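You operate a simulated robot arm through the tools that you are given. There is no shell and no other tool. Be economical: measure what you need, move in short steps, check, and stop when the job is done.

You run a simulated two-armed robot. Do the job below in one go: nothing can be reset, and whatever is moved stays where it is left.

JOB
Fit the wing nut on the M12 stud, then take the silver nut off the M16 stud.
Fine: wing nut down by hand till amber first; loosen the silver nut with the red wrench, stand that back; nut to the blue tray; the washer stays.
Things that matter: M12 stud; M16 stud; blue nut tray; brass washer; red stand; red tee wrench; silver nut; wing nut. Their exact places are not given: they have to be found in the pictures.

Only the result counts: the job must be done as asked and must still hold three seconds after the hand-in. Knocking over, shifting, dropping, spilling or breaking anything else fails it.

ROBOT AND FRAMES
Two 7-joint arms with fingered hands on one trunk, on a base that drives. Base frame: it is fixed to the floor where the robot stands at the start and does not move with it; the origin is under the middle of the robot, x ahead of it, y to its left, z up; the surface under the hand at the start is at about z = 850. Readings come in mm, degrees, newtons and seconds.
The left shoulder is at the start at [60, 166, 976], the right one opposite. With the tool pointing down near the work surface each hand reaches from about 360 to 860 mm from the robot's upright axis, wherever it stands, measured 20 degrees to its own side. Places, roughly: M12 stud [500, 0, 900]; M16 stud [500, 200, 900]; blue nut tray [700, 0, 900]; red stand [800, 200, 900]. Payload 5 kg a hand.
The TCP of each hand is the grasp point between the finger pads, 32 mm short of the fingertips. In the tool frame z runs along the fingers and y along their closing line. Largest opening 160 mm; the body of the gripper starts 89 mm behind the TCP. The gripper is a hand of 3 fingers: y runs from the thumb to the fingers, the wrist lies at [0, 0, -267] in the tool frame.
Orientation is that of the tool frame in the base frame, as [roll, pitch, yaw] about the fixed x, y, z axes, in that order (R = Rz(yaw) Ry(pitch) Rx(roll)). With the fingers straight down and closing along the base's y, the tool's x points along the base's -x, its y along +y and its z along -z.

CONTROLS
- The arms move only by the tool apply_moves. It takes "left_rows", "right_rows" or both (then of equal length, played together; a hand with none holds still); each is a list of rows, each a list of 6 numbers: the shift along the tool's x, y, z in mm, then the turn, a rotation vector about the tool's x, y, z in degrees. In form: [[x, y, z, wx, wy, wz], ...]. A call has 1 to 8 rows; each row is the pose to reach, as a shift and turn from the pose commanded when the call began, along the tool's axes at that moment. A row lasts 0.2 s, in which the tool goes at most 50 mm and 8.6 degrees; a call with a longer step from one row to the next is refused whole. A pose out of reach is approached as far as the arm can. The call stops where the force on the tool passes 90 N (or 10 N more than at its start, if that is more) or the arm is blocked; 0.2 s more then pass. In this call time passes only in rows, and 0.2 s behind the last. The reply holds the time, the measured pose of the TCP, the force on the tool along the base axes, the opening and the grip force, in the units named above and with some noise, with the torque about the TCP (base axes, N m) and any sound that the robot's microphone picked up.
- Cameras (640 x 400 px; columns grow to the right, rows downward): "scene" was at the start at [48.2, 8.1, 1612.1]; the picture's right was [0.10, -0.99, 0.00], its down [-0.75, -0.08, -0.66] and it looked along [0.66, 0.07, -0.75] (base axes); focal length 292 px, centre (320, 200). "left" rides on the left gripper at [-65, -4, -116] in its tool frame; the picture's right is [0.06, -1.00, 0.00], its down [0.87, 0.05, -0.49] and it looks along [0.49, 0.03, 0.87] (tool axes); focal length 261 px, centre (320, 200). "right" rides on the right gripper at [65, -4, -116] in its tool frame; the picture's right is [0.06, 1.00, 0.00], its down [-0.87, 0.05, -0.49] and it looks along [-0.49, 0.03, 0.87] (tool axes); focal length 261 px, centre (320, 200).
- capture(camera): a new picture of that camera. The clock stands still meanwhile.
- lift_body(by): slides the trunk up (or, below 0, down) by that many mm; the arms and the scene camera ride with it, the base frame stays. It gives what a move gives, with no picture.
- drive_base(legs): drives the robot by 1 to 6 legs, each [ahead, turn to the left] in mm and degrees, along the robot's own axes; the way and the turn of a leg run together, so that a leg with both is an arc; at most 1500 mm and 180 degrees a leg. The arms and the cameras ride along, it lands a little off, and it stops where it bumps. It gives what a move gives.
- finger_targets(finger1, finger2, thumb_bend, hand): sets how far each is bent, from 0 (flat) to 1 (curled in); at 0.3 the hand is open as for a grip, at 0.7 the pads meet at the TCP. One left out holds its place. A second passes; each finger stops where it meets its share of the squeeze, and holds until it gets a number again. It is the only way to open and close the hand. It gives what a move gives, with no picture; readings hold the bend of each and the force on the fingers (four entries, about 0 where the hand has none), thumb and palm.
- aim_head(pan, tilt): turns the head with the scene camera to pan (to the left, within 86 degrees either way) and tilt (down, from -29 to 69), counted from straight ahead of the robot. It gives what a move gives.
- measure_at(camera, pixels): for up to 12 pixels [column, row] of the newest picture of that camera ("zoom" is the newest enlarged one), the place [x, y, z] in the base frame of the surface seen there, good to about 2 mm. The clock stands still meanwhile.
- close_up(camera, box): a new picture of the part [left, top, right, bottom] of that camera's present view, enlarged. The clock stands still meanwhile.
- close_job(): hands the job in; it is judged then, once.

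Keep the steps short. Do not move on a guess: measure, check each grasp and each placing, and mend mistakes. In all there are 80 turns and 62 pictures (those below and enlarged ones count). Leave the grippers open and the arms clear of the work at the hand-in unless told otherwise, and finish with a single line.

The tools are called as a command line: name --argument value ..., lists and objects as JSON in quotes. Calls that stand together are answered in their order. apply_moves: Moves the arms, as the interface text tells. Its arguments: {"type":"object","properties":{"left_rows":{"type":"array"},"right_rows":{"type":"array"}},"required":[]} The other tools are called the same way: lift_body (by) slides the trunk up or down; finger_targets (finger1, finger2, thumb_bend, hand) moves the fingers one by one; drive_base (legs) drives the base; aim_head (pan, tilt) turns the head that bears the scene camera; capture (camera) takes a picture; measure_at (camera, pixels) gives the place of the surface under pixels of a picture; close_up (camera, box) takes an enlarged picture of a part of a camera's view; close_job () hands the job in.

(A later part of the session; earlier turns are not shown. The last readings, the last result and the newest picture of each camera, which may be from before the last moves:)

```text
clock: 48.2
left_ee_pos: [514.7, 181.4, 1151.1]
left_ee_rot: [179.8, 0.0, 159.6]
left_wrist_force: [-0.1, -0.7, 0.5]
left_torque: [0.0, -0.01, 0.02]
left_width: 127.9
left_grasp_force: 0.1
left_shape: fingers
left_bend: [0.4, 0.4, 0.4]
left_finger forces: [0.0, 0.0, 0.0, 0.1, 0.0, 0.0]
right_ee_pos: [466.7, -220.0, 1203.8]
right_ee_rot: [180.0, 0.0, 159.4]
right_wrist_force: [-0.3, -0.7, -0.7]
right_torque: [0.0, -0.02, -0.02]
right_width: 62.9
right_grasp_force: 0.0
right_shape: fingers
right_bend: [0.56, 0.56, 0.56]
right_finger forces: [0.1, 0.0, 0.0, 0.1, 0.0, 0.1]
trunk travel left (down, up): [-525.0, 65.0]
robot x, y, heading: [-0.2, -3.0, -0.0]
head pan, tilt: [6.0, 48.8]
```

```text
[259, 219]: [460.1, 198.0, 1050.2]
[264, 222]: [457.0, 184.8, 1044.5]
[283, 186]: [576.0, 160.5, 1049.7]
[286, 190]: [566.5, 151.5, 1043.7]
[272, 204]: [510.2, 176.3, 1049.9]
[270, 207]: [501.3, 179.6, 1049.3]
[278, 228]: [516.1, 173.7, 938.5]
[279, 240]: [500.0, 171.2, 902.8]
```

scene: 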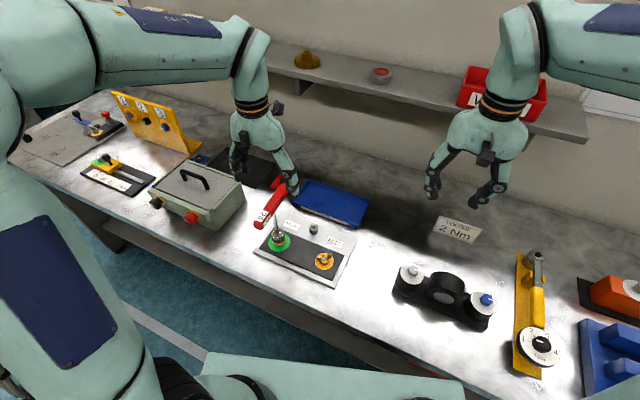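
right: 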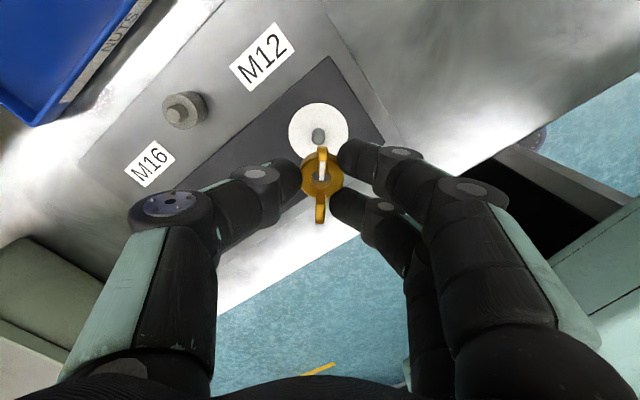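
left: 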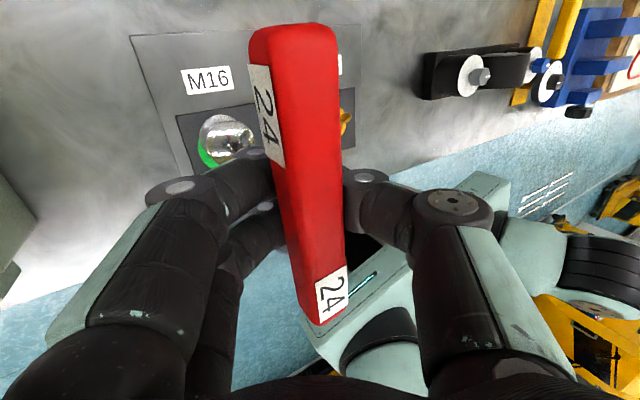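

The bar runs at -18° with its centre over the stud. I'll use the open hand as a two-pin driver, with thumb on one half of the bar and fingers on the other, opposite sides, so turning gives a pure couple. I'll set the fingers, turn to 45° off the bar, and lower around it.

finger_targets --hand "left" --finger1 0.45 --finger2 0.45 --thumb_bend 0.45

apply_moves --left_rows '[[-1, 0, 0, 0, 0, -8], [-2, 1, 10, 0, 0, -16], [-3, 1, 20, 0, 0, -24], [-4, 2, 30, 0, 0, -32], [-5, 2.1, 40, 0, 0, -40], [-5.6, 2.1, 50, 0, 0, -47], [-5.6, 2.1, 80, 0, 0, -47], [-5.6, 2.1, 105, 0, 0, -47]]'

capture --camera "left"

```text
clock: 49.2
left_ee_pos: [514.0, 179.5, 1152.3]
left_ee_rot: [180.0, 0.0, 159.6]
left_wrist_force: [0.6, 0.3, 1.0]
left_torque: [0.02, -0.01, 0.01]
left_width: 108.5
left_grasp_force: 0.0
left_shape: fingers
left_bend: [0.45, 0.45, 0.45]
left_finger forces: [0.0, 0.0, 0.0, 0.0, 0.0, 0.0]
right_ee_pos: [467.4, -218.3, 1204.4]
right_ee_rot: [180.0, 0.0, 159.4]
right_wrist_force: [0.3, -0.1, -0.5]
right_torque: [0.0, -0.01, -0.02]
right_width: 63.1
right_grasp_force: 0.0
right_shape: fingers
right_bend: [0.56, 0.56, 0.56]
right_finger forces: [0.0, 0.1, 0.0, 0.0, 0.1, 0.1]
trunk travel left (down, up): [-525.0, 65.0]
robot x, y, heading: [-1.1, -0.1, -0.1]
head pan, tilt: [6.0, 48.8]
```

```text
clock: 51.0
left_ee_pos: [517.1, 180.2, 1045.4]
left_ee_rot: [-180.0, 0.0, -153.5]
left_wrist_force: [0.2, -0.1, -0.1]
left_torque: [-0.02, 0.03, -0.01]
left_width: 108.1
left_grasp_force: 0.0
left_shape: fingers
left_bend: [0.45, 0.45, 0.45]
left_finger forces: [0.1, 0.1, 0.0, 0.0, 0.0, 0.1]
right_ee_pos: [468.3, -220.4, 1205.6]
right_ee_rot: [-180.0, 0.0, 159.4]
right_wrist_force: [0.7, -0.2, 0.1]
right_torque: [0.04, 0.01, 0.0]
right_width: 62.8
right_grasp_force: 0.0
right_shape: fingers
right_bend: [0.56, 0.56, 0.56]
right_finger forces: [0.1, 0.1, 0.0, 0.0, 0.0, 0.1]
trunk travel left (down, up): [-525.0, 65.0]
robot x, y, heading: [-1.4, -3.4, -0.3]
head pan, tilt: [6.0, 48.8]
```

```text
15 pictures are left
```

left: 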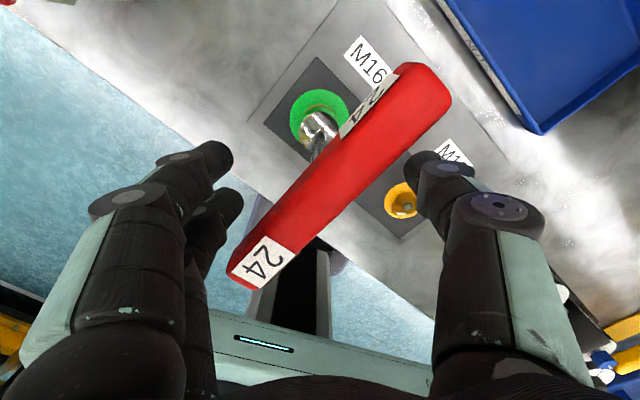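

Thumb and fingers sit on opposite sides of the bar's two halves. I'll turn counter-clockwise 68° about the stud axis.

apply_moves --left_rows '[[0.08, 1.03, 0, 0, 0, -8.5], [0.31, 2.05, 0, 0, 0, -17], [0.68, 3.0, 0, 0, 0, -25.5], [1.2, 3.9, 0, 0, 0, -34], [1.84, 4.73, 0, 0, 0, -42.5], [2.6, 5.44, 0, 0, 0, -51], [3.45, 6.03, 0, 0, 0, -59.5], [4.38, 6.49, 0, 0, 0, -68]]'

capture --camera "left"

```text
clock: 52.8
left_ee_pos: [510.6, 184.8, 1046.3]
left_ee_rot: [179.9, 0.0, -85.4]
left_wrist_force: [0.7, 1.1, -0.5]
left_torque: [0.0, 0.02, 0.0]
left_width: 108.7
left_grasp_force: 0.0
left_shape: fingers
left_bend: [0.45, 0.45, 0.45]
left_finger forces: [0.0, 0.0, 0.1, 0.0, 0.5, 0.1]
right_ee_pos: [466.8, -218.2, 1204.1]
right_ee_rot: [-180.0, 0.0, 159.4]
right_wrist_force: [0.2, 0.6, -0.4]
right_torque: [0.0, 0.0, -0.02]
right_width: 62.8
right_grasp_force: 0.1
right_shape: fingers
right_bend: [0.56, 0.56, 0.56]
right_finger forces: [0.1, 0.1, 0.0, 0.0, 0.0, 0.0]
trunk travel left (down, up): [-525.0, 65.0]
robot x, y, heading: [5.1, -0.9, 0.0]
head pan, tilt: [6.0, 48.8]
```

```text
14 pictures are left
```

left: 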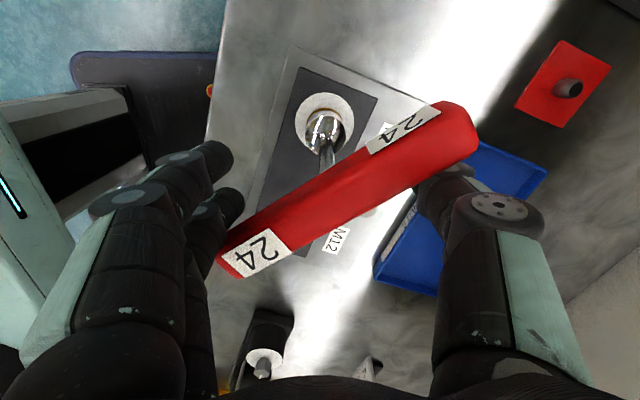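

The disc under the socket went from green to white and the load is gone, so the nut is loosened. I'll measure the bar in this picture so I can grip it squarely.

measure_at --camera "left" --pixels '[[230, 252], [245, 270], [460, 110], [470, 150], [340, 195], [350, 205], [330, 120], [326, 155]]'

```text
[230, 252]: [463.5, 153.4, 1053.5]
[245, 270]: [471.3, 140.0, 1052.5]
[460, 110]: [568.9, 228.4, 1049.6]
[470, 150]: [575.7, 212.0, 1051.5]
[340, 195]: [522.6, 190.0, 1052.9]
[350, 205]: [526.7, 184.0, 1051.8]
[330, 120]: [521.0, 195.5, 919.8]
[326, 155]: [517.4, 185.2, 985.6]
```

The bar is now at 35° (it turned about 53°), with its centre near (519.5,183.5). I'll turn the hand clockwise 60° so it closes across the bar, centred on it, then grip gently.

apply_moves --left_rows '[[0.2, -0.5, 0, 0, 0, 8], [0.5, -2, 0, 0, 0, 16], [0.8, -3.5, 0, 0, 0, 24], [1.1, -5, 0, 0, 0, 32], [1.4, -6.5, 0, 0, 0, 40], [1.7, -8, 0, 0, 0, 48], [2, -8.8, 0, 0, 0, 56], [2, -8.8, 0, 0, 0, 60]]'

finger_targets --hand "left" --finger1 0.69 --finger2 0.69 --thumb_bend 0.69

capture --camera "left"

```text
clock: 54.6
left_ee_pos: [520.9, 184.0, 1045.9]
left_ee_rot: [-180.0, 0.0, -145.5]
left_wrist_force: [-0.6, -0.1, -0.1]
left_torque: [0.01, -0.01, 0.03]
left_width: 108.6
left_grasp_force: 0.0
left_shape: fingers
left_bend: [0.45, 0.45, 0.45]
left_finger forces: [0.0, 0.0, 0.0, 0.0, 0.0, 0.0]
right_ee_pos: [467.3, -218.6, 1204.8]
right_ee_rot: [-179.9, 0.1, 159.4]
right_wrist_force: [-0.9, -0.1, 0.3]
right_torque: [-0.04, 0.0, -0.01]
right_width: 63.0
right_grasp_force: 0.0
right_shape: fingers
right_bend: [0.56, 0.56, 0.56]
right_finger forces: [0.1, 0.0, 0.0, 0.0, 0.0, 0.0]
trunk travel left (down, up): [-525.0, 65.0]
robot x, y, heading: [1.8, -2.1, -0.2]
head pan, tilt: [6.0, 48.8]
```

```text
clock: 55.6
left_ee_pos: [520.4, 184.4, 1045.3]
left_ee_rot: [-179.9, 0.0, -145.5]
left_wrist_force: [-0.2, -1.2, -0.5]
left_torque: [-0.03, -0.05, -0.01]
left_width: 29.4
left_grasp_force: 7.2
left_shape: fingers
left_bend: [0.65, 0.65, 0.67]
left_finger forces: [3.6, 3.7, 0.1, 0.1, 7.8, 0.0]
right_ee_pos: [468.5, -218.1, 1204.3]
right_ee_rot: [180.0, 0.0, 159.4]
right_wrist_force: [-0.7, -0.3, -0.5]
right_torque: [-0.01, -0.01, -0.01]
right_width: 62.8
right_grasp_force: 0.0
right_shape: fingers
right_bend: [0.56, 0.56, 0.56]
right_finger forces: [0.1, 0.0, 0.0, 0.0, 0.0, 0.0]
trunk travel left (down, up): [-525.0, 65.0]
robot x, y, heading: [1.2, -1.2, 0.2]
head pan, tilt: [6.0, 48.8]
```

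```text
13 pictures are left
```

left: 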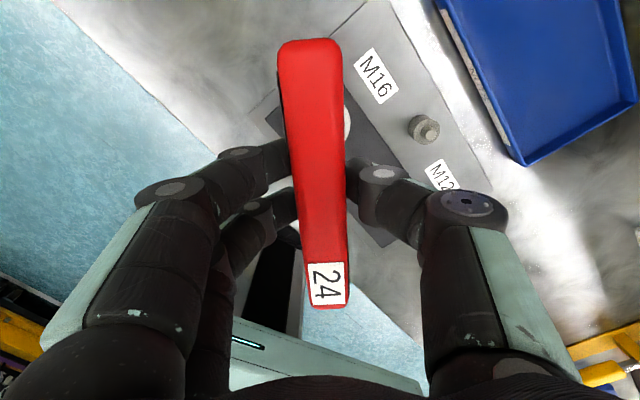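

The grip is balanced (7.3 vs 7.8 N) with the bar centred. I'll add a little squeeze and lift straight up 70 mm.

finger_targets --hand "left" --finger1 0.705 --finger2 0.705 --thumb_bend 0.705

apply_moves --left_rows '[[0, 0, -5, 0, 0, 0], [0, 0, -12, 0, 0, 0], [0, 0, -25, 0, 0, 0], [0, 0, -50, 0, 0, 0], [0, 0, -75, 0, 0, 0]]'

close_up --camera "scene" --box '[225, 120, 345, 270]'

```text
clock: 56.6
left_ee_pos: [520.6, 183.6, 1046.1]
left_ee_rot: [179.9, -0.1, -145.4]
left_wrist_force: [-0.7, -1.0, -2.3]
left_torque: [-0.04, -0.03, 0.02]
left_width: 28.9
left_grasp_force: 9.1
left_shape: fingers
left_bend: [0.66, 0.66, 0.67]
left_finger forces: [4.6, 4.4, 0.0, 0.0, 9.4, 0.0]
right_ee_pos: [467.4, -218.7, 1204.6]
right_ee_rot: [180.0, 0.0, 159.4]
right_wrist_force: [0.5, 0.0, 0.2]
right_torque: [-0.01, -0.02, 0.0]
right_width: 62.6
right_grasp_force: 0.1
right_shape: fingers
right_bend: [0.56, 0.56, 0.56]
right_finger forces: [0.0, 0.0, 0.1, 0.1, 0.1, 0.0]
trunk travel left (down, up): [-525.0, 65.0]
robot x, y, heading: [0.5, 3.1, -0.3]
head pan, tilt: [6.0, 48.8]
```

```text
clock: 57.8
left_ee_pos: [521.0, 183.4, 1119.5]
left_ee_rot: [179.9, 0.0, -145.5]
left_wrist_force: [-0.4, 0.4, -3.7]
left_torque: [-0.01, -0.04, 0.02]
left_width: 28.1
left_grasp_force: 8.8
left_shape: fingers
left_bend: [0.66, 0.66, 0.67]
left_finger forces: [3.8, 4.2, 0.1, 0.0, 9.0, 0.0]
right_ee_pos: [466.9, -219.2, 1204.7]
right_ee_rot: [180.0, 0.0, 159.4]
right_wrist_force: [-0.7, -0.3, -0.3]
right_torque: [-0.02, 0.02, 0.02]
right_width: 63.0
right_grasp_force: 0.0
right_shape: fingers
right_bend: [0.56, 0.56, 0.56]
right_finger forces: [0.0, 0.0, 0.1, 0.1, 0.0, 0.0]
trunk travel left (down, up): [-525.0, 65.0]
robot x, y, heading: [3.0, -0.4, -0.0]
head pan, tilt: [6.0, 48.8]
```

```text
2.67 times, centred on (285, 195) of scene
```

zoom: 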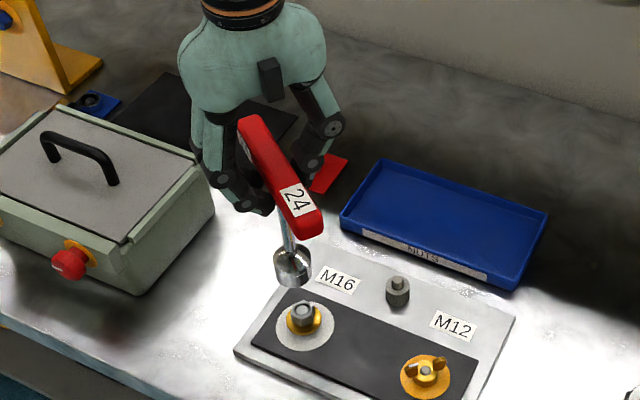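

The wrench lifted cleanly, with the nut and washer still on the now-white M16 disc. I'll measure the hanging socket's position.

measure_at --camera "zoom" --pixels '[[287, 230], [290, 242], [275, 265], [310, 265], [292, 268], [295, 280], [278, 275], [310, 278], [300, 225], [268, 145], [304, 310], [255, 125]]'

```text
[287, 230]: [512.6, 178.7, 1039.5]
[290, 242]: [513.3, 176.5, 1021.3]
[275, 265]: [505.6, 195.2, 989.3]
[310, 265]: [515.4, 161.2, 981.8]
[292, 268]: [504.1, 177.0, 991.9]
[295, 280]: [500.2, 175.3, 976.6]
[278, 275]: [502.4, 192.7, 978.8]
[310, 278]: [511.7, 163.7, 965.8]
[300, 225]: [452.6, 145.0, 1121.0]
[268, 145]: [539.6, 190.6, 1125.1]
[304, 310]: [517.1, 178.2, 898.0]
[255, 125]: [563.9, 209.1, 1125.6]
```

The socket hangs at (514.5,180), upright. I'll carry the wrench to above the stand's post at (776,220).

apply_moves --left_rows '[[-20, -9.7, 0, 0, 0, 0], [-52, -25.1, 0, 0, 0, 0], [-88, -42.5, 0, 0, 0, 0], [-124, -59.9, 0, 0, 0, 0], [-160, -77.3, 0, 0, 0, 0], [-194, -93.7, 0, 0, 0, 0], [-224, -108.2, 0, 0, 0, 0], [-238.1, -115, 0, 0, 0, 0]]'

close_up --camera "scene" --box '[235, 90, 325, 200]'

```text
clock: 59.6
left_ee_pos: [773.0, 220.6, 1123.8]
left_ee_rot: [180.0, 0.0, -145.5]
left_wrist_force: [-1.2, -0.5, -2.4]
left_torque: [0.03, -0.04, -0.03]
left_width: 27.5
left_grasp_force: 8.3
left_shape: fingers
left_bend: [0.67, 0.66, 0.67]
left_finger forces: [3.6, 3.9, 0.1, 0.0, 8.8, 0.1]
left hand out of reach, approached as far as the arm can: row 8
right_ee_pos: [465.4, -221.6, 1205.6]
right_ee_rot: [179.8, 0.1, 159.4]
right_wrist_force: [-1.3, -0.2, 0.4]
right_torque: [0.05, -0.09, 0.03]
right_width: 63.1
right_grasp_force: 0.0
right_shape: fingers
right_bend: [0.56, 0.56, 0.56]
right_finger forces: [0.0, 0.0, 0.0, 0.0, 0.0, 0.0]
trunk travel left (down, up): [-525.0, 65.0]
robot x, y, heading: [-1.7, 0.6, -0.1]
head pan, tilt: [6.0, 48.8]
```

```text
3.64 times, centred on (280, 145) of scene
```

zoom: 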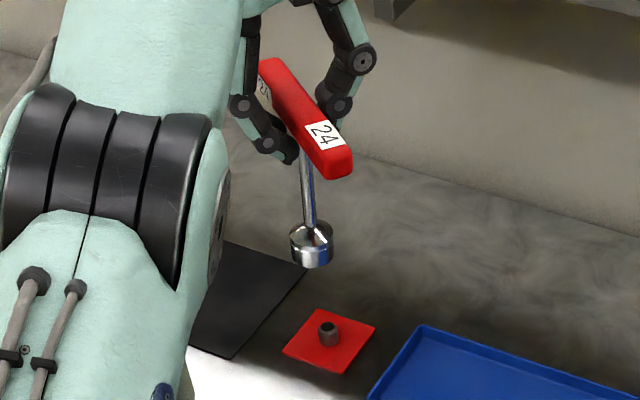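

At this height the arm falls about 8 mm short; lower should bring it into reach. I'll lower 60 mm (the rim stays above the post) and re-check.

apply_moves --left_rows '[[0, 0, 20, 0, 0, 0], [0, 0, 40, 0, 0, 0], [0, 0, 60, 0, 0, 0]]'

close_up --camera "scene" --box '[235, 90, 325, 200]'

measure_at --camera "zoom" --pixels '[[306, 260], [308, 275], [328, 325], [322, 330], [336, 330]]'

```text
clock: 60.4
left_ee_pos: [774.6, 222.2, 1060.0]
left_ee_rot: [180.0, -0.1, -145.5]
left_wrist_force: [-0.2, -0.1, -2.8]
left_torque: [0.0, -0.02, 0.01]
left_width: 27.2
left_grasp_force: 7.6
left_shape: fingers
left_bend: [0.67, 0.66, 0.67]
left_finger forces: [3.5, 3.9, 0.0, 0.1, 8.6, 0.0]
right_ee_pos: [467.5, -218.8, 1203.7]
right_ee_rot: [-180.0, 0.0, 159.4]
right_wrist_force: [-0.2, 0.0, 0.0]
right_torque: [0.02, -0.01, 0.01]
right_width: 63.0
right_grasp_force: 0.0
right_shape: fingers
right_bend: [0.56, 0.56, 0.56]
right_finger forces: [0.1, 0.0, 0.1, 0.0, 0.0, 0.0]
trunk travel left (down, up): [-525.0, 65.0]
robot x, y, heading: [-0.2, -0.0, -0.0]
head pan, tilt: [6.0, 48.8]
```

```text
3.64 times, centred on (280, 145) of scene
```

zoom: 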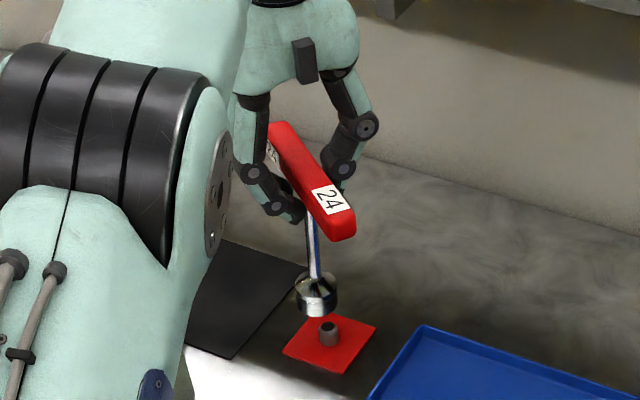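

```text
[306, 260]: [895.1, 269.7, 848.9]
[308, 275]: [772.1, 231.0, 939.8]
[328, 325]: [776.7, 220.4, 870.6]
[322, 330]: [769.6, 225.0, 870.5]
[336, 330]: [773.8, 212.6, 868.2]
```

measure_at --camera "zoom" --pixels '[[298, 298], [336, 298], [317, 305], [318, 312], [299, 290], [335, 290], [314, 250], [312, 235], [340, 225], [285, 140]]'

```text
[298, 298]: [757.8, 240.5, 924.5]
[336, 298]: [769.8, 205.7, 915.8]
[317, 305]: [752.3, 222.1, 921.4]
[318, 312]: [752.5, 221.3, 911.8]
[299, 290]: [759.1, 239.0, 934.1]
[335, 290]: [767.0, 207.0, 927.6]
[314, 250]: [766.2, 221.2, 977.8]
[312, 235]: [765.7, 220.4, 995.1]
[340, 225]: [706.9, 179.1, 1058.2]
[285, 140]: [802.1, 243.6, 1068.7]
```

The socket is at (768,225) and the post at (776,220). I'll shift by (+8,-5) while lowering to just above the post top (872), and read.

apply_moves --left_rows '[[-1, -2, 10, 0, 0, 0], [-2.5, -5, 18, 0, 0, 0], [-3.9, -8.4, 25, 0, 0, 0]]'

close_up --camera "scene" --box '[255, 130, 315, 200]'

measure_at --camera "zoom" --pixels '[[270, 280], [330, 280], [300, 290], [302, 300], [300, 270], [295, 215], [280, 310], [330, 310]]'

```text
clock: 61.2
left_ee_pos: [782.6, 217.4, 1035.5]
left_ee_rot: [-180.0, 0.0, -145.4]
left_wrist_force: [0.3, 0.0, -2.8]
left_torque: [0.04, -0.01, -0.03]
left_width: 27.1
left_grasp_force: 8.2
left_shape: fingers
left_bend: [0.67, 0.66, 0.67]
left_finger forces: [3.4, 3.7, 0.1, 0.1, 8.5, 0.0]
right_ee_pos: [466.2, -217.8, 1204.8]
right_ee_rot: [-180.0, 0.1, 159.4]
right_wrist_force: [-0.3, 0.4, 0.4]
right_torque: [-0.04, 0.01, -0.03]
right_width: 63.0
right_grasp_force: 0.0
right_shape: fingers
right_bend: [0.56, 0.56, 0.56]
right_finger forces: [0.1, 0.0, 0.0, 0.0, 0.0, 0.1]
trunk travel left (down, up): [-525.0, 65.0]
robot x, y, heading: [-0.7, 1.6, -0.3]
head pan, tilt: [6.0, 48.8]
```

```text
5.71 times, centred on (285, 165) of scene
```

zoom: 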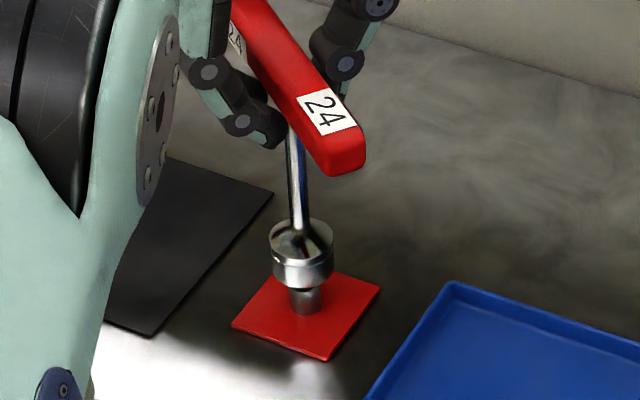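

```text
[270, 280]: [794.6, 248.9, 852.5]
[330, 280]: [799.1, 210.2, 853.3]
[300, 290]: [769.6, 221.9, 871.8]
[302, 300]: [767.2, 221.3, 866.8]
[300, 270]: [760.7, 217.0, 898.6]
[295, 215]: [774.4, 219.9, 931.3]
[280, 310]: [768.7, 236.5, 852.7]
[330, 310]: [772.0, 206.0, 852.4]
```

The socket is now over the post: centre (776.5,221) vs post (776,220). I'll lower 27 mm slowly, stopping if force rises.

apply_moves --left_rows '[[0, 0, 5, 0, 0, 0], [0, 0, 10, 0, 0, 0], [0, 0, 15, 0, 0, 0], [0, 0, 19, 0, 0, 0], [0, 0, 23, 0, 0, 0], [0, 0, 25, 0, 0, 0], [0, 0, 27, 0, 0, 0]]'

close_up --camera "scene" --box '[255, 130, 315, 200]'

measure_at --camera "zoom" --pixels '[[300, 310], [302, 318], [300, 325], [297, 240], [345, 200], [260, 60]]'

```text
clock: 62.8
left_ee_pos: [783.6, 217.5, 1007.3]
left_ee_rot: [-180.0, -0.1, -145.5]
left_wrist_force: [-0.4, 0.0, -2.7]
left_torque: [0.0, 0.02, 0.01]
left_width: 27.2
left_grasp_force: 7.6
left_shape: fingers
left_bend: [0.67, 0.66, 0.67]
left_finger forces: [3.4, 3.8, 0.1, 0.1, 8.5, 0.0]
right_ee_pos: [466.9, -218.7, 1203.6]
right_ee_rot: [179.9, 0.0, 159.4]
right_wrist_force: [-0.2, -0.6, -0.5]
right_torque: [-0.01, -0.04, 0.02]
right_width: 62.9
right_grasp_force: 0.0
right_shape: fingers
right_bend: [0.56, 0.56, 0.56]
right_finger forces: [0.0, 0.0, 0.0, 0.1, 0.0, 0.0]
trunk travel left (down, up): [-525.0, 65.0]
robot x, y, heading: [1.8, 0.5, -0.1]
head pan, tilt: [6.0, 48.8]
```

```text
5.71 times, centred on (285, 165) of scene
```

zoom: 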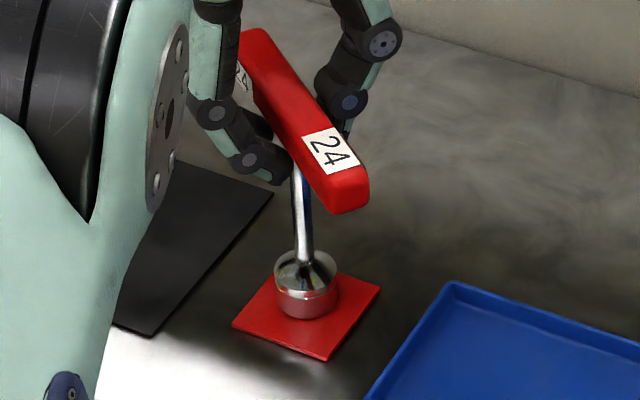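

```text
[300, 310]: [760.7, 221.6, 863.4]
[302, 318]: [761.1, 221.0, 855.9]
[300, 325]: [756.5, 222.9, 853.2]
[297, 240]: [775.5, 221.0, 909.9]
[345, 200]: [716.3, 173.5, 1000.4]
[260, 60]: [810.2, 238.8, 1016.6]
```

The rim is at ≈855, just above the stand plate. I'll lower the last 2 mm, open the hand and lift clear.

apply_moves --left_rows '[[0, 0, 2, 0, 0, 0]]'

finger_targets --hand "left" --finger1 0.45 --finger2 0.45 --thumb_bend 0.45

apply_moves --left_rows '[[0, 0, -20, 0, 0, 0], [0, 0, -50, 0, 0, 0], [0, 0, -90, 0, 0, 0], [20, 9.7, -95, 0, 0, 8.4], [50, 24, -95, 0, 0, 16.8], [80, 38.5, -95, 0, 0, 25.2], [110, 53, -95, 0, 0, 33.6], [140, 67.5, -95, 0, 0, 42]]'

```text
clock: 63.2
left_ee_pos: [782.2, 216.9, 1006.6]
left_ee_rot: [-179.9, 0.0, -145.4]
left_wrist_force: [0.5, 0.7, 0.8]
left_torque: [-0.03, -0.03, -0.01]
left_width: 26.8
left_grasp_force: 7.5
left_shape: fingers
left_bend: [0.67, 0.66, 0.68]
left_finger forces: [3.1, 3.5, 0.0, 0.0, 7.6, 0.0]
right_ee_pos: [467.6, -219.9, 1204.4]
right_ee_rot: [179.9, 0.0, 159.3]
right_wrist_force: [-0.7, -0.5, -0.8]
right_torque: [-0.01, 0.01, 0.0]
right_width: 62.8
right_grasp_force: 0.0
right_shape: fingers
right_bend: [0.56, 0.56, 0.56]
right_finger forces: [0.1, 0.0, 0.1, 0.0, 0.0, 0.0]
trunk travel left (down, up): [-525.0, 65.0]
robot x, y, heading: [0.9, -0.5, -0.1]
head pan, tilt: [6.0, 48.8]
```

```text
clock: 64.2
left_ee_pos: [782.2, 217.2, 1007.3]
left_ee_rot: [180.0, 0.0, -145.5]
left_wrist_force: [0.4, -0.3, 1.9]
left_torque: [-0.01, -0.01, -0.02]
left_width: 106.9
left_grasp_force: 0.0
left_shape: fingers
left_bend: [0.45, 0.45, 0.45]
left_finger forces: [0.1, 0.0, 0.0, 0.1, 0.0, 0.0]
right_ee_pos: [466.7, -218.6, 1204.9]
right_ee_rot: [179.9, 0.0, 159.3]
right_wrist_force: [-0.5, 0.3, -0.7]
right_torque: [-0.05, 0.01, 0.01]
right_width: 62.9
right_grasp_force: 0.2
right_shape: fingers
right_bend: [0.56, 0.56, 0.56]
right_finger forces: [0.0, 0.0, 0.0, 0.1, 0.0, 0.0]
trunk travel left (down, up): [-525.0, 65.0]
robot x, y, heading: [-2.1, 0.5, 0.1]
head pan, tilt: [6.0, 48.8]
```

```text
clock: 66.0
left_ee_pos: [627.0, 190.5, 1105.0]
left_ee_rot: [-180.0, 0.0, 172.3]
left_wrist_force: [-0.3, -0.4, -0.3]
left_torque: [-0.03, 0.01, -0.01]
left_width: 107.6
left_grasp_force: 0.0
left_shape: fingers
left_bend: [0.45, 0.45, 0.45]
left_finger forces: [0.0, 0.0, 0.1, 0.1, 0.0, 0.1]
right_ee_pos: [465.4, -219.5, 1205.1]
right_ee_rot: [179.9, 0.0, 159.4]
right_wrist_force: [-0.8, 0.1, -0.1]
right_torque: [0.0, 0.0, -0.03]
right_width: 62.9
right_grasp_force: 0.0
right_shape: fingers
right_bend: [0.56, 0.56, 0.56]
right_finger forces: [0.0, 0.0, 0.0, 0.1, 0.0, 0.0]
trunk travel left (down, up): [-525.0, 65.0]
robot x, y, heading: [-0.1, -4.2, 0.4]
head pan, tilt: [6.0, 48.8]
```

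Next, bring the left hand over the nut at about z=1020, turning clockwise to yaw ≈119 so there's counter-clockwise range left. Then one picture to check both the nut and the wrench on its stand.

apply_moves --left_rows '[[16, -4, 5, 0, 0, 7.6], [32, -8, 15, 0, 0, 15.2], [48, -12, 27, 0, 0, 22.8], [64, -16, 40, 0, 0, 30.4], [80, -20, 55, 0, 0, 38], [96, -23, 70, 0, 0, 45.7], [110, -26, 85, 0, 0, 53.3]]'

close_up --camera "left" --box '[260, 80, 380, 200]'

capture --camera "scene"

```text
clock: 67.6
left_ee_pos: [515.2, 181.1, 1018.9]
left_ee_rot: [-180.0, 0.0, 119.1]
left_wrist_force: [0.0, -0.2, -0.2]
left_torque: [0.0, 0.01, -0.01]
left_width: 107.3
left_grasp_force: 0.1
left_shape: fingers
left_bend: [0.45, 0.45, 0.45]
left_finger forces: [0.0, 0.1, 0.0, 0.1, 0.0, 0.0]
right_ee_pos: [466.5, -218.3, 1204.7]
right_ee_rot: [-180.0, 0.0, 159.4]
right_wrist_force: [-0.6, 0.3, 1.1]
right_torque: [0.02, 0.0, -0.01]
right_width: 62.6
right_grasp_force: 0.1
right_shape: fingers
right_bend: [0.56, 0.56, 0.56]
right_finger forces: [0.0, 0.0, 0.0, 0.1, 0.0, 0.0]
trunk travel left (down, up): [-525.0, 65.0]
robot x, y, heading: [1.5, -4.1, -0.0]
head pan, tilt: [6.0, 48.8]
```

```text
3.33 times, centred on (320, 140) of left
```

zoom: 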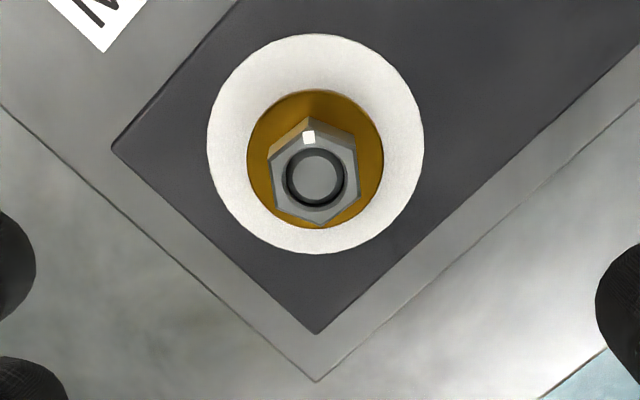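

```text
6 pictures are left
```

scene: 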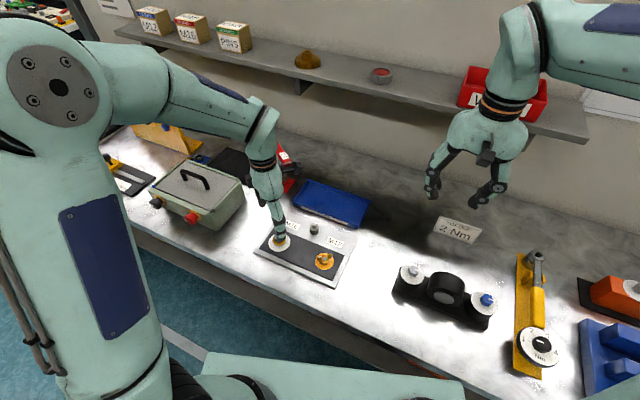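

Nut flats face left and right in the picture, that is, along the closing line, and the wrench stands on its red stand. I'll measure the nut's centre relative to the hand.

measure_at --camera "zoom" --pixels '[[315, 178], [276, 190], [356, 182], [310, 142], [318, 218], [316, 160], [300, 100], [235, 145], [400, 145], [316, 245]]'

```text
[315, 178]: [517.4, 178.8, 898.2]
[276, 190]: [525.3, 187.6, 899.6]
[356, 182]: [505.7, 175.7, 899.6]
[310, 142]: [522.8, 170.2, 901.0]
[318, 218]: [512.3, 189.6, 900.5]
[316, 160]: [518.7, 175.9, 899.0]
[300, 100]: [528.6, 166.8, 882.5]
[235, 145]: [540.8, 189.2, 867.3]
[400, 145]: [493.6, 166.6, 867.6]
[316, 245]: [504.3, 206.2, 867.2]
```

The nut's centre is at (516.7,179.8), top z≈900.5, with flats already aligned. I'll preset the fingers, lower to TCP z≈924, and close on the flats as with the wing-nut hub.

finger_targets --hand "left" --finger1 0.57 --finger2 0.57 --thumb_bend 0.57

apply_moves --left_rows '[[-1, 0.4, 40, 0, 0, 0], [-1.9, 0.7, 75, 0, 0, 0], [-1.9, 0.7, 95, 0, 0, 0]]'

finger_targets --hand "left" --finger1 0.72 --finger2 0.72 --thumb_bend 0.73

```text
clock: 68.6
left_ee_pos: [514.7, 181.6, 1018.7]
left_ee_rot: [-179.9, 0.0, 119.2]
left_wrist_force: [-0.2, 0.4, 0.7]
left_torque: [0.03, 0.02, 0.02]
left_width: 63.9
left_grasp_force: 0.0
left_shape: fingers
left_bend: [0.56, 0.56, 0.56]
left_finger forces: [0.0, 0.1, 0.0, 0.1, 0.1, 0.1]
right_ee_pos: [466.6, -217.7, 1203.7]
right_ee_rot: [-180.0, 0.0, 159.4]
right_wrist_force: [0.8, 0.6, 0.0]
right_torque: [-0.01, -0.02, 0.0]
right_width: 63.0
right_grasp_force: 0.1
right_shape: fingers
right_bend: [0.56, 0.56, 0.56]
right_finger forces: [0.1, 0.0, 0.1, 0.1, 0.0, 0.0]
trunk travel left (down, up): [-525.0, 65.0]
robot x, y, heading: [1.7, -2.5, -0.0]
head pan, tilt: [6.0, 48.8]
```

```text
clock: 69.4
left_ee_pos: [516.4, 182.0, 923.4]
left_ee_rot: [-180.0, 0.0, 119.2]
left_wrist_force: [0.4, 0.1, -0.6]
left_torque: [-0.02, 0.02, 0.01]
left_width: 63.8
left_grasp_force: 0.0
left_shape: fingers
left_bend: [0.56, 0.56, 0.56]
left_finger forces: [0.0, 0.0, 0.1, 0.0, 0.1, 0.0]
right_ee_pos: [467.5, -219.0, 1204.8]
right_ee_rot: [180.0, 0.0, 159.4]
right_wrist_force: [0.7, -0.8, 0.5]
right_torque: [0.0, -0.01, -0.01]
right_width: 62.9
right_grasp_force: 0.0
right_shape: fingers
right_bend: [0.56, 0.56, 0.56]
right_finger forces: [0.0, 0.1, 0.1, 0.0, 0.0, 0.1]
trunk travel left (down, up): [-525.0, 65.0]
robot x, y, heading: [2.3, 0.4, -0.1]
head pan, tilt: [6.0, 48.8]
```

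```text
clock: 70.4
left_ee_pos: [515.7, 182.2, 923.1]
left_ee_rot: [180.0, -0.1, 119.3]
left_wrist_force: [-4.5, -4.0, -6.7]
left_torque: [-0.07, 0.08, -0.01]
left_width: 26.1
left_grasp_force: 11.4
left_shape: fingers
left_bend: [0.69, 0.71, 0.67]
left_finger forces: [6.3, 2.7, 0.1, 0.0, 14.0, 0.1]
right_ee_pos: [465.5, -217.9, 1203.2]
right_ee_rot: [180.0, 0.0, 159.4]
right_wrist_force: [0.5, -0.3, 0.3]
right_torque: [0.01, 0.02, -0.01]
right_width: 63.0
right_grasp_force: 0.0
right_shape: fingers
right_bend: [0.56, 0.56, 0.56]
right_finger forces: [0.0, 0.0, 0.1, 0.0, 0.0, 0.0]
trunk travel left (down, up): [-525.0, 65.0]
robot x, y, heading: [-1.6, 0.7, 0.1]
head pan, tilt: [6.0, 48.8]
```

The nut is gripped (9 vs 14 N). I'll turn it counter-clockwise 68°, shifting 0.7 mm toward the thumb side to unload, and rising slightly.

apply_moves --left_rows '[[0, -0.5, 0.3, 0, 0, -8.5], [0, -0.7, 0.2, 0, 0, -17], [0, -0.7, 0.1, 0, 0, -25.5], [0, -0.7, 0, 0, 0, -34], [0, -0.7, -0.1, 0, 0, -42.5], [0, -0.7, -0.2, 0, 0, -51], [0, -0.7, -0.3, 0, 0, -59.5], [0, -0.7, -0.4, 0, 0, -68]]'

apply_moves --left_rows '[[0, 0, -0.05, 0, 0, -8.5], [0, 0, -0.1, 0, 0, -17], [0, 0, -0.15, 0, 0, -25.5], [0, 0, -0.2, 0, 0, -34], [0, 0, -0.25, 0, 0, -42.5], [0, 0, -0.3, 0, 0, -51], [0, 0, -0.35, 0, 0, -59.5], [0, 0, -0.4, 0, 0, -68]]'

close_up --camera "left" --box '[250, 100, 390, 240]'

```text
clock: 72.2
left_ee_pos: [515.4, 178.8, 923.7]
left_ee_rot: [180.0, 0.1, -172.6]
left_wrist_force: [-15.9, -0.1, 2.9]
left_torque: [0.01, 0.36, 0.0]
left_width: 25.2
left_grasp_force: 14.8
left_shape: fingers
left_bend: [0.7, 0.71, 0.68]
left_finger forces: [5.8, 13.1, 0.1, 0.1, 11.6, 0.0]
right_ee_pos: [466.0, -220.0, 1204.8]
right_ee_rot: [180.0, 0.2, 159.4]
right_wrist_force: [0.1, 0.2, -0.3]
right_torque: [0.0, 0.02, 0.0]
right_width: 62.9
right_grasp_force: 0.0
right_shape: fingers
right_bend: [0.56, 0.56, 0.56]
right_finger forces: [0.0, 0.1, 0.0, 0.0, 0.1, 0.0]
trunk travel left (down, up): [-525.0, 65.0]
robot x, y, heading: [-1.8, 0.8, -0.3]
head pan, tilt: [6.0, 48.8]
```

```text
clock: 74.0
left_ee_pos: [517.6, 179.4, 924.1]
left_ee_rot: [-179.8, 0.1, -104.6]
left_wrist_force: [-1.9, -9.9, 17.7]
left_torque: [-0.23, 0.15, -0.05]
left_width: 24.3
left_grasp_force: 20.2
left_shape: fingers
left_bend: [0.7, 0.72, 0.69]
left_finger forces: [10.9, 13.4, 0.1, 0.0, 15.7, 0.1]
right_ee_pos: [465.3, -221.3, 1205.0]
right_ee_rot: [179.9, 0.0, 159.4]
right_wrist_force: [0.1, -0.2, -0.3]
right_torque: [-0.05, -0.01, 0.02]
right_width: 63.0
right_grasp_force: 0.0
right_shape: fingers
right_bend: [0.56, 0.56, 0.56]
right_finger forces: [0.1, 0.0, 0.0, 0.1, 0.0, 0.1]
trunk travel left (down, up): [-525.0, 65.0]
robot x, y, heading: [2.3, 2.3, -0.3]
head pan, tilt: [6.0, 48.8]
```

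```text
2.86 times, centred on (320, 170) of left
```

zoom: 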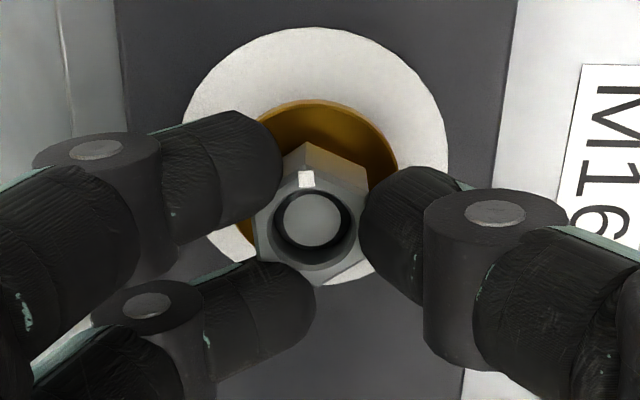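

The nut turns with the hand, and 17.7 N upward means it's climbing faster than I'm rising. I'll keep turning with more rise (3 mm) and a 1.2 mm sideways unload.

apply_moves --left_rows '[[0.6, 0, -1.5, 0, 0, -8.5], [1.2, 0, -2, 0, 0, -17], [1.2, 0, -2.2, 0, 0, -25.5], [1.2, 0, -2.4, 0, 0, -34], [1.2, 0, -2.6, 0, 0, -42.5], [1.2, 0, -2.8, 0, 0, -51], [1.2, 0, -3, 0, 0, -55]]'

```text
clock: 75.6
left_ee_pos: [516.7, 180.4, 925.6]
left_ee_rot: [-180.0, 0.1, -49.8]
left_wrist_force: [-2.4, 12.3, 0.5]
left_torque: [0.27, 0.01, -0.1]
left_width: 22.7
left_grasp_force: 14.9
left_shape: fingers
left_bend: [0.71, 0.71, 0.68]
left_finger forces: [10.5, 5.7, 0.0, 0.1, 13.8, 0.0]
right_ee_pos: [466.4, -218.6, 1204.2]
right_ee_rot: [180.0, 0.0, 159.4]
right_wrist_force: [1.0, 0.2, 0.1]
right_torque: [-0.03, -0.06, 0.01]
right_width: 63.0
right_grasp_force: 0.0
right_shape: fingers
right_bend: [0.56, 0.56, 0.56]
right_finger forces: [0.0, 0.1, 0.0, 0.1, 0.1, 0.2]
trunk travel left (down, up): [-525.0, 65.0]
robot x, y, heading: [-0.3, -1.5, -0.0]
head pan, tilt: [6.0, 48.8]
```

Vertical force is near zero after about 244° total. I'll test by lifting 3 mm gently.

apply_moves --left_rows '[[0, 0, -1, 0, 0, 0], [0, 0, -2, 0, 0, 0], [0, 0, -3, 0, 0, 0]]'

```text
clock: 76.4
left_ee_pos: [516.9, 179.8, 930.2]
left_ee_rot: [-180.0, 0.0, -49.8]
left_wrist_force: [-1.2, 4.5, -2.9]
left_torque: [0.2, 0.04, -0.02]
left_width: 23.4
left_grasp_force: 13.4
left_shape: fingers
left_bend: [0.71, 0.7, 0.68]
left_finger forces: [8.6, 6.0, 0.1, 0.0, 13.2, 0.1]
right_ee_pos: [466.8, -218.8, 1204.5]
right_ee_rot: [180.0, 0.0, 159.4]
right_wrist_force: [0.1, -0.7, -0.7]
right_torque: [0.02, -0.02, -0.01]
right_width: 62.9
right_grasp_force: 0.1
right_shape: fingers
right_bend: [0.56, 0.56, 0.56]
right_finger forces: [0.1, 0.0, 0.0, 0.0, 0.0, 0.0]
trunk travel left (down, up): [-525.0, 65.0]
robot x, y, heading: [0.4, 2.2, 0.3]
head pan, tilt: [6.0, 48.8]
```

It rose freely with only -2.9 N. I'll lift another 20 mm slowly and check with a picture that the nut came along and the washer stayed.

apply_moves --left_rows '[[0, 0, -3, 0, 0, 0], [0, 0, -7, 0, 0, 0], [0, 0, -13, 0, 0, 0], [0, 0, -20, 0, 0, 0]]'

close_up --camera "left" --box '[240, 80, 400, 240]'

measure_at --camera "zoom" --pixels '[[320, 175], [320, 220], [320, 250], [290, 230], [345, 230], [320, 120], [320, 140], [300, 100]]'

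```text
clock: 77.4
left_ee_pos: [517.1, 178.6, 948.8]
left_ee_rot: [180.0, 0.1, -49.9]
left_wrist_force: [0.7, -0.9, -0.4]
left_torque: [-0.02, 0.03, -0.06]
left_width: 23.5
left_grasp_force: 13.8
left_shape: fingers
left_bend: [0.71, 0.7, 0.68]
left_finger forces: [7.3, 8.2, 0.0, 0.0, 12.2, 0.0]
right_ee_pos: [467.2, -219.4, 1204.6]
right_ee_rot: [-180.0, 0.1, 159.4]
right_wrist_force: [0.4, -0.1, -0.1]
right_torque: [0.0, -0.02, -0.01]
right_width: 63.0
right_grasp_force: 0.0
right_shape: fingers
right_bend: [0.56, 0.56, 0.56]
right_finger forces: [0.0, 0.0, 0.0, 0.0, 0.0, 0.0]
trunk travel left (down, up): [-525.0, 65.0]
robot x, y, heading: [-0.6, -3.1, -0.0]
head pan, tilt: [6.0, 48.8]
```

```text
2.50 times, centred on (320, 160) of left
```

zoom: 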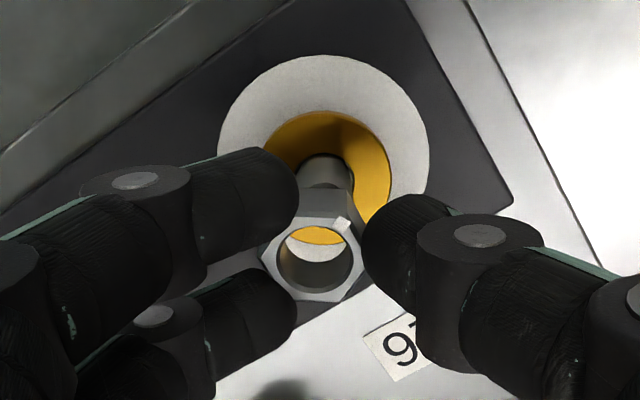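

```text
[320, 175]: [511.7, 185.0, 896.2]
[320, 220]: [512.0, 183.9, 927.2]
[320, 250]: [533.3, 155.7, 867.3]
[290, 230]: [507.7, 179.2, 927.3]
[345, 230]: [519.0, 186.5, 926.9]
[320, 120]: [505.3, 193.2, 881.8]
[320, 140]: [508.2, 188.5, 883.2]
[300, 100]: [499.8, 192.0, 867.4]
```

The nut is off and held upright, and the brass washer is still on the stud. I'll carry the nut over the middle of the blue tray at about (695,10).

apply_moves --left_rows '[[0, 0, -30, 0, 0, 0], [30, -3.4, -45, 0, 0, 0], [72, -8, -45, 0, 0, 0], [114, -12.8, -45, 0, 0, 0], [156, -17.5, -45, 0, 0, 0], [198, -22.2, -45, 0, 0, 0], [228, -25.5, -45, 0, 0, 0], [243.9, -27.3, -45, 0, 0, 0]]'

capture --camera "left"

measure_at --camera "left" --pixels '[[320, 190], [320, 60], [320, 100], [200, 100], [440, 100], [380, 60], [250, 60], [310, 175]]'

```text
clock: 79.2
left_ee_pos: [696.2, 8.7, 994.0]
left_ee_rot: [-180.0, 0.0, -49.9]
left_wrist_force: [-0.5, 0.5, -0.3]
left_torque: [0.0, -0.02, 0.0]
left_width: 23.3
left_grasp_force: 12.9
left_shape: fingers
left_bend: [0.71, 0.7, 0.68]
left_finger forces: [6.7, 8.1, 0.0, 0.0, 11.9, 0.0]
right_ee_pos: [467.7, -219.0, 1204.5]
right_ee_rot: [-180.0, 0.0, 159.5]
right_wrist_force: [-1.1, 0.8, -0.4]
right_torque: [0.01, 0.0, -0.04]
right_width: 62.8
right_grasp_force: 0.1
right_shape: fingers
right_bend: [0.56, 0.56, 0.56]
right_finger forces: [0.0, 0.1, 0.0, 0.0, 0.0, 0.1]
trunk travel left (down, up): [-525.0, 65.0]
robot x, y, heading: [1.0, -1.0, 0.1]
head pan, tilt: [6.0, 48.8]
```

```text
3 pictures are left
```

left: 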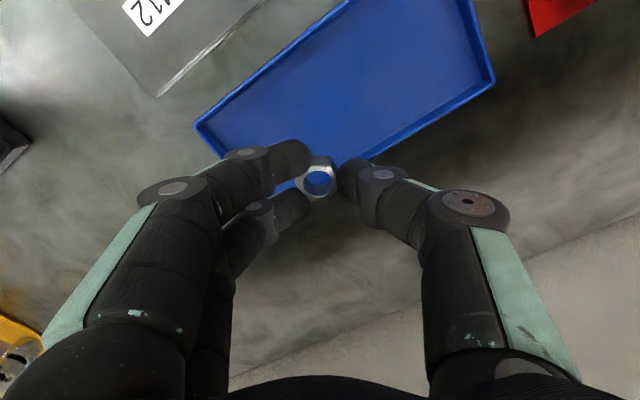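

```text
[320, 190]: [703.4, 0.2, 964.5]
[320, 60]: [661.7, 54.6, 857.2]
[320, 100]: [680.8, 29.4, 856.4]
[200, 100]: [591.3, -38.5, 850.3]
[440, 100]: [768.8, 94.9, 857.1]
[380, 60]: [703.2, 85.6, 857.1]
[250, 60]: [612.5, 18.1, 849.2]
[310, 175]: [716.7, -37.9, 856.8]
```

The spot below is inside the tray (floor z≈857), and I'll shift 10 mm more toward its middle. Then lower to about 2–3 mm above the floor, open, and retreat up.

apply_moves --left_rows '[[-5, 0, 35, 0, 0, 0], [-10, 0, 70, 0, 0, 0], [-10, 0, 85, 0, 0, 0], [-10, 0, 92, 0, 0, 0], [-10, 0, 95, 0, 0, 0]]'

finger_targets --hand "left" --finger1 0.57 --finger2 0.57 --thumb_bend 0.57

```text
clock: 80.4
left_ee_pos: [690.2, 17.1, 899.0]
left_ee_rot: [179.9, 0.1, -49.8]
left_wrist_force: [0.6, 0.7, -0.5]
left_torque: [-0.01, -0.01, 0.05]
left_width: 23.4
left_grasp_force: 13.3
left_shape: fingers
left_bend: [0.71, 0.7, 0.68]
left_finger forces: [6.6, 8.2, 0.0, 0.0, 11.9, 0.0]
right_ee_pos: [466.5, -219.0, 1204.4]
right_ee_rot: [180.0, -0.1, 159.4]
right_wrist_force: [-0.2, -0.2, -0.2]
right_torque: [-0.01, -0.03, -0.04]
right_width: 62.9
right_grasp_force: 0.1
right_shape: fingers
right_bend: [0.56, 0.56, 0.56]
right_finger forces: [0.1, 0.0, 0.0, 0.1, 0.1, 0.1]
trunk travel left (down, up): [-525.0, 65.0]
robot x, y, heading: [-0.4, -0.9, -0.1]
head pan, tilt: [6.0, 48.8]
```

```text
clock: 81.4
left_ee_pos: [689.4, 16.8, 899.5]
left_ee_rot: [179.9, 0.0, -49.7]
left_wrist_force: [-0.4, -0.1, 0.3]
left_torque: [0.06, 0.01, -0.03]
left_width: 62.1
left_grasp_force: 0.1
left_shape: fingers
left_bend: [0.56, 0.56, 0.56]
left_finger forces: [0.0, 0.0, 0.0, 0.1, 0.0, 0.0]
right_ee_pos: [467.1, -218.7, 1204.7]
right_ee_rot: [-180.0, 0.0, 159.4]
right_wrist_force: [0.1, -0.2, 0.0]
right_torque: [0.01, 0.03, 0.03]
right_width: 62.9
right_grasp_force: 0.1
right_shape: fingers
right_bend: [0.56, 0.56, 0.56]
right_finger forces: [0.0, 0.1, 0.1, 0.0, 0.1, 0.0]
trunk travel left (down, up): [-525.0, 65.0]
robot x, y, heading: [-1.3, -1.8, 0.0]
head pan, tilt: [6.0, 48.8]
```

Released. I'll lift straight up, then move back to the left clear of the work.

apply_moves --left_rows '[[0, 0, -25, 0, 0, 0], [0, 0, -70, 0, 0, 0], [0, 0, -118, 0, 0, 0], [0, 0, -166, 0, 0, 0], [-35, -9, -195, 0, 0, 0], [-78, -21, -215, 0, 0, 0], [-122, -33, -230, 0, 0, 0], [-168, -45, -240, 0, 0, 0]]'

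apply_moves --left_rows '[[-45, -12, -10, 0, 0, 0], [-90, -24, -20, 0, 0, 0], [-135, -36, -30, 0, 0, 0], [-180, -48, -30, 0, 0, 0]]'

capture --camera "scene"

```text
clock: 83.2
left_ee_pos: [616.1, 174.5, 1141.1]
left_ee_rot: [180.0, 0.1, -49.9]
left_wrist_force: [0.1, -1.0, 0.4]
left_torque: [-0.03, -0.03, -0.02]
left_width: 62.6
left_grasp_force: 0.1
left_shape: fingers
left_bend: [0.56, 0.56, 0.56]
left_finger forces: [0.0, 0.1, 0.0, 0.0, 0.0, 0.0]
right_ee_pos: [465.9, -219.2, 1205.3]
right_ee_rot: [180.0, 0.1, 159.4]
right_wrist_force: [-0.4, 0.9, 0.9]
right_torque: [0.01, 0.01, 0.01]
right_width: 62.9
right_grasp_force: 0.0
right_shape: fingers
right_bend: [0.56, 0.56, 0.56]
right_finger forces: [0.0, 0.1, 0.1, 0.1, 0.0, 0.0]
trunk travel left (down, up): [-525.0, 65.0]
robot x, y, heading: [-1.8, 3.6, -0.1]
head pan, tilt: [6.0, 48.8]
```

```text
clock: 84.2
left_ee_pos: [533.1, 347.4, 1169.6]
left_ee_rot: [-180.0, 0.0, -49.9]
left_wrist_force: [0.5, 0.7, -1.0]
left_torque: [-0.01, -0.03, 0.01]
left_width: 62.7
left_grasp_force: 0.1
left_shape: fingers
left_bend: [0.56, 0.56, 0.56]
left_finger forces: [0.0, 0.0, 0.0, 0.0, 0.0, 0.1]
right_ee_pos: [468.2, -218.9, 1203.8]
right_ee_rot: [-180.0, 0.0, 159.4]
right_wrist_force: [0.8, 0.1, -0.2]
right_torque: [-0.02, -0.01, 0.01]
right_width: 62.8
right_grasp_force: 0.1
right_shape: fingers
right_bend: [0.56, 0.56, 0.56]
right_finger forces: [0.1, 0.0, 0.0, 0.1, 0.0, 0.0]
trunk travel left (down, up): [-525.0, 65.0]
robot x, y, heading: [-1.6, 2.5, 0.0]
head pan, tilt: [6.0, 48.8]
```

```text
2 pictures are left
```

scene: 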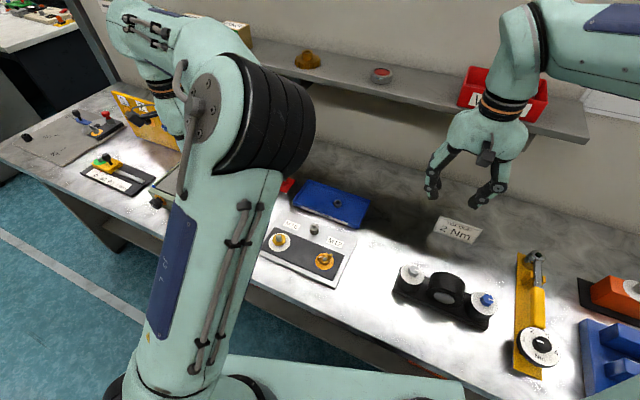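

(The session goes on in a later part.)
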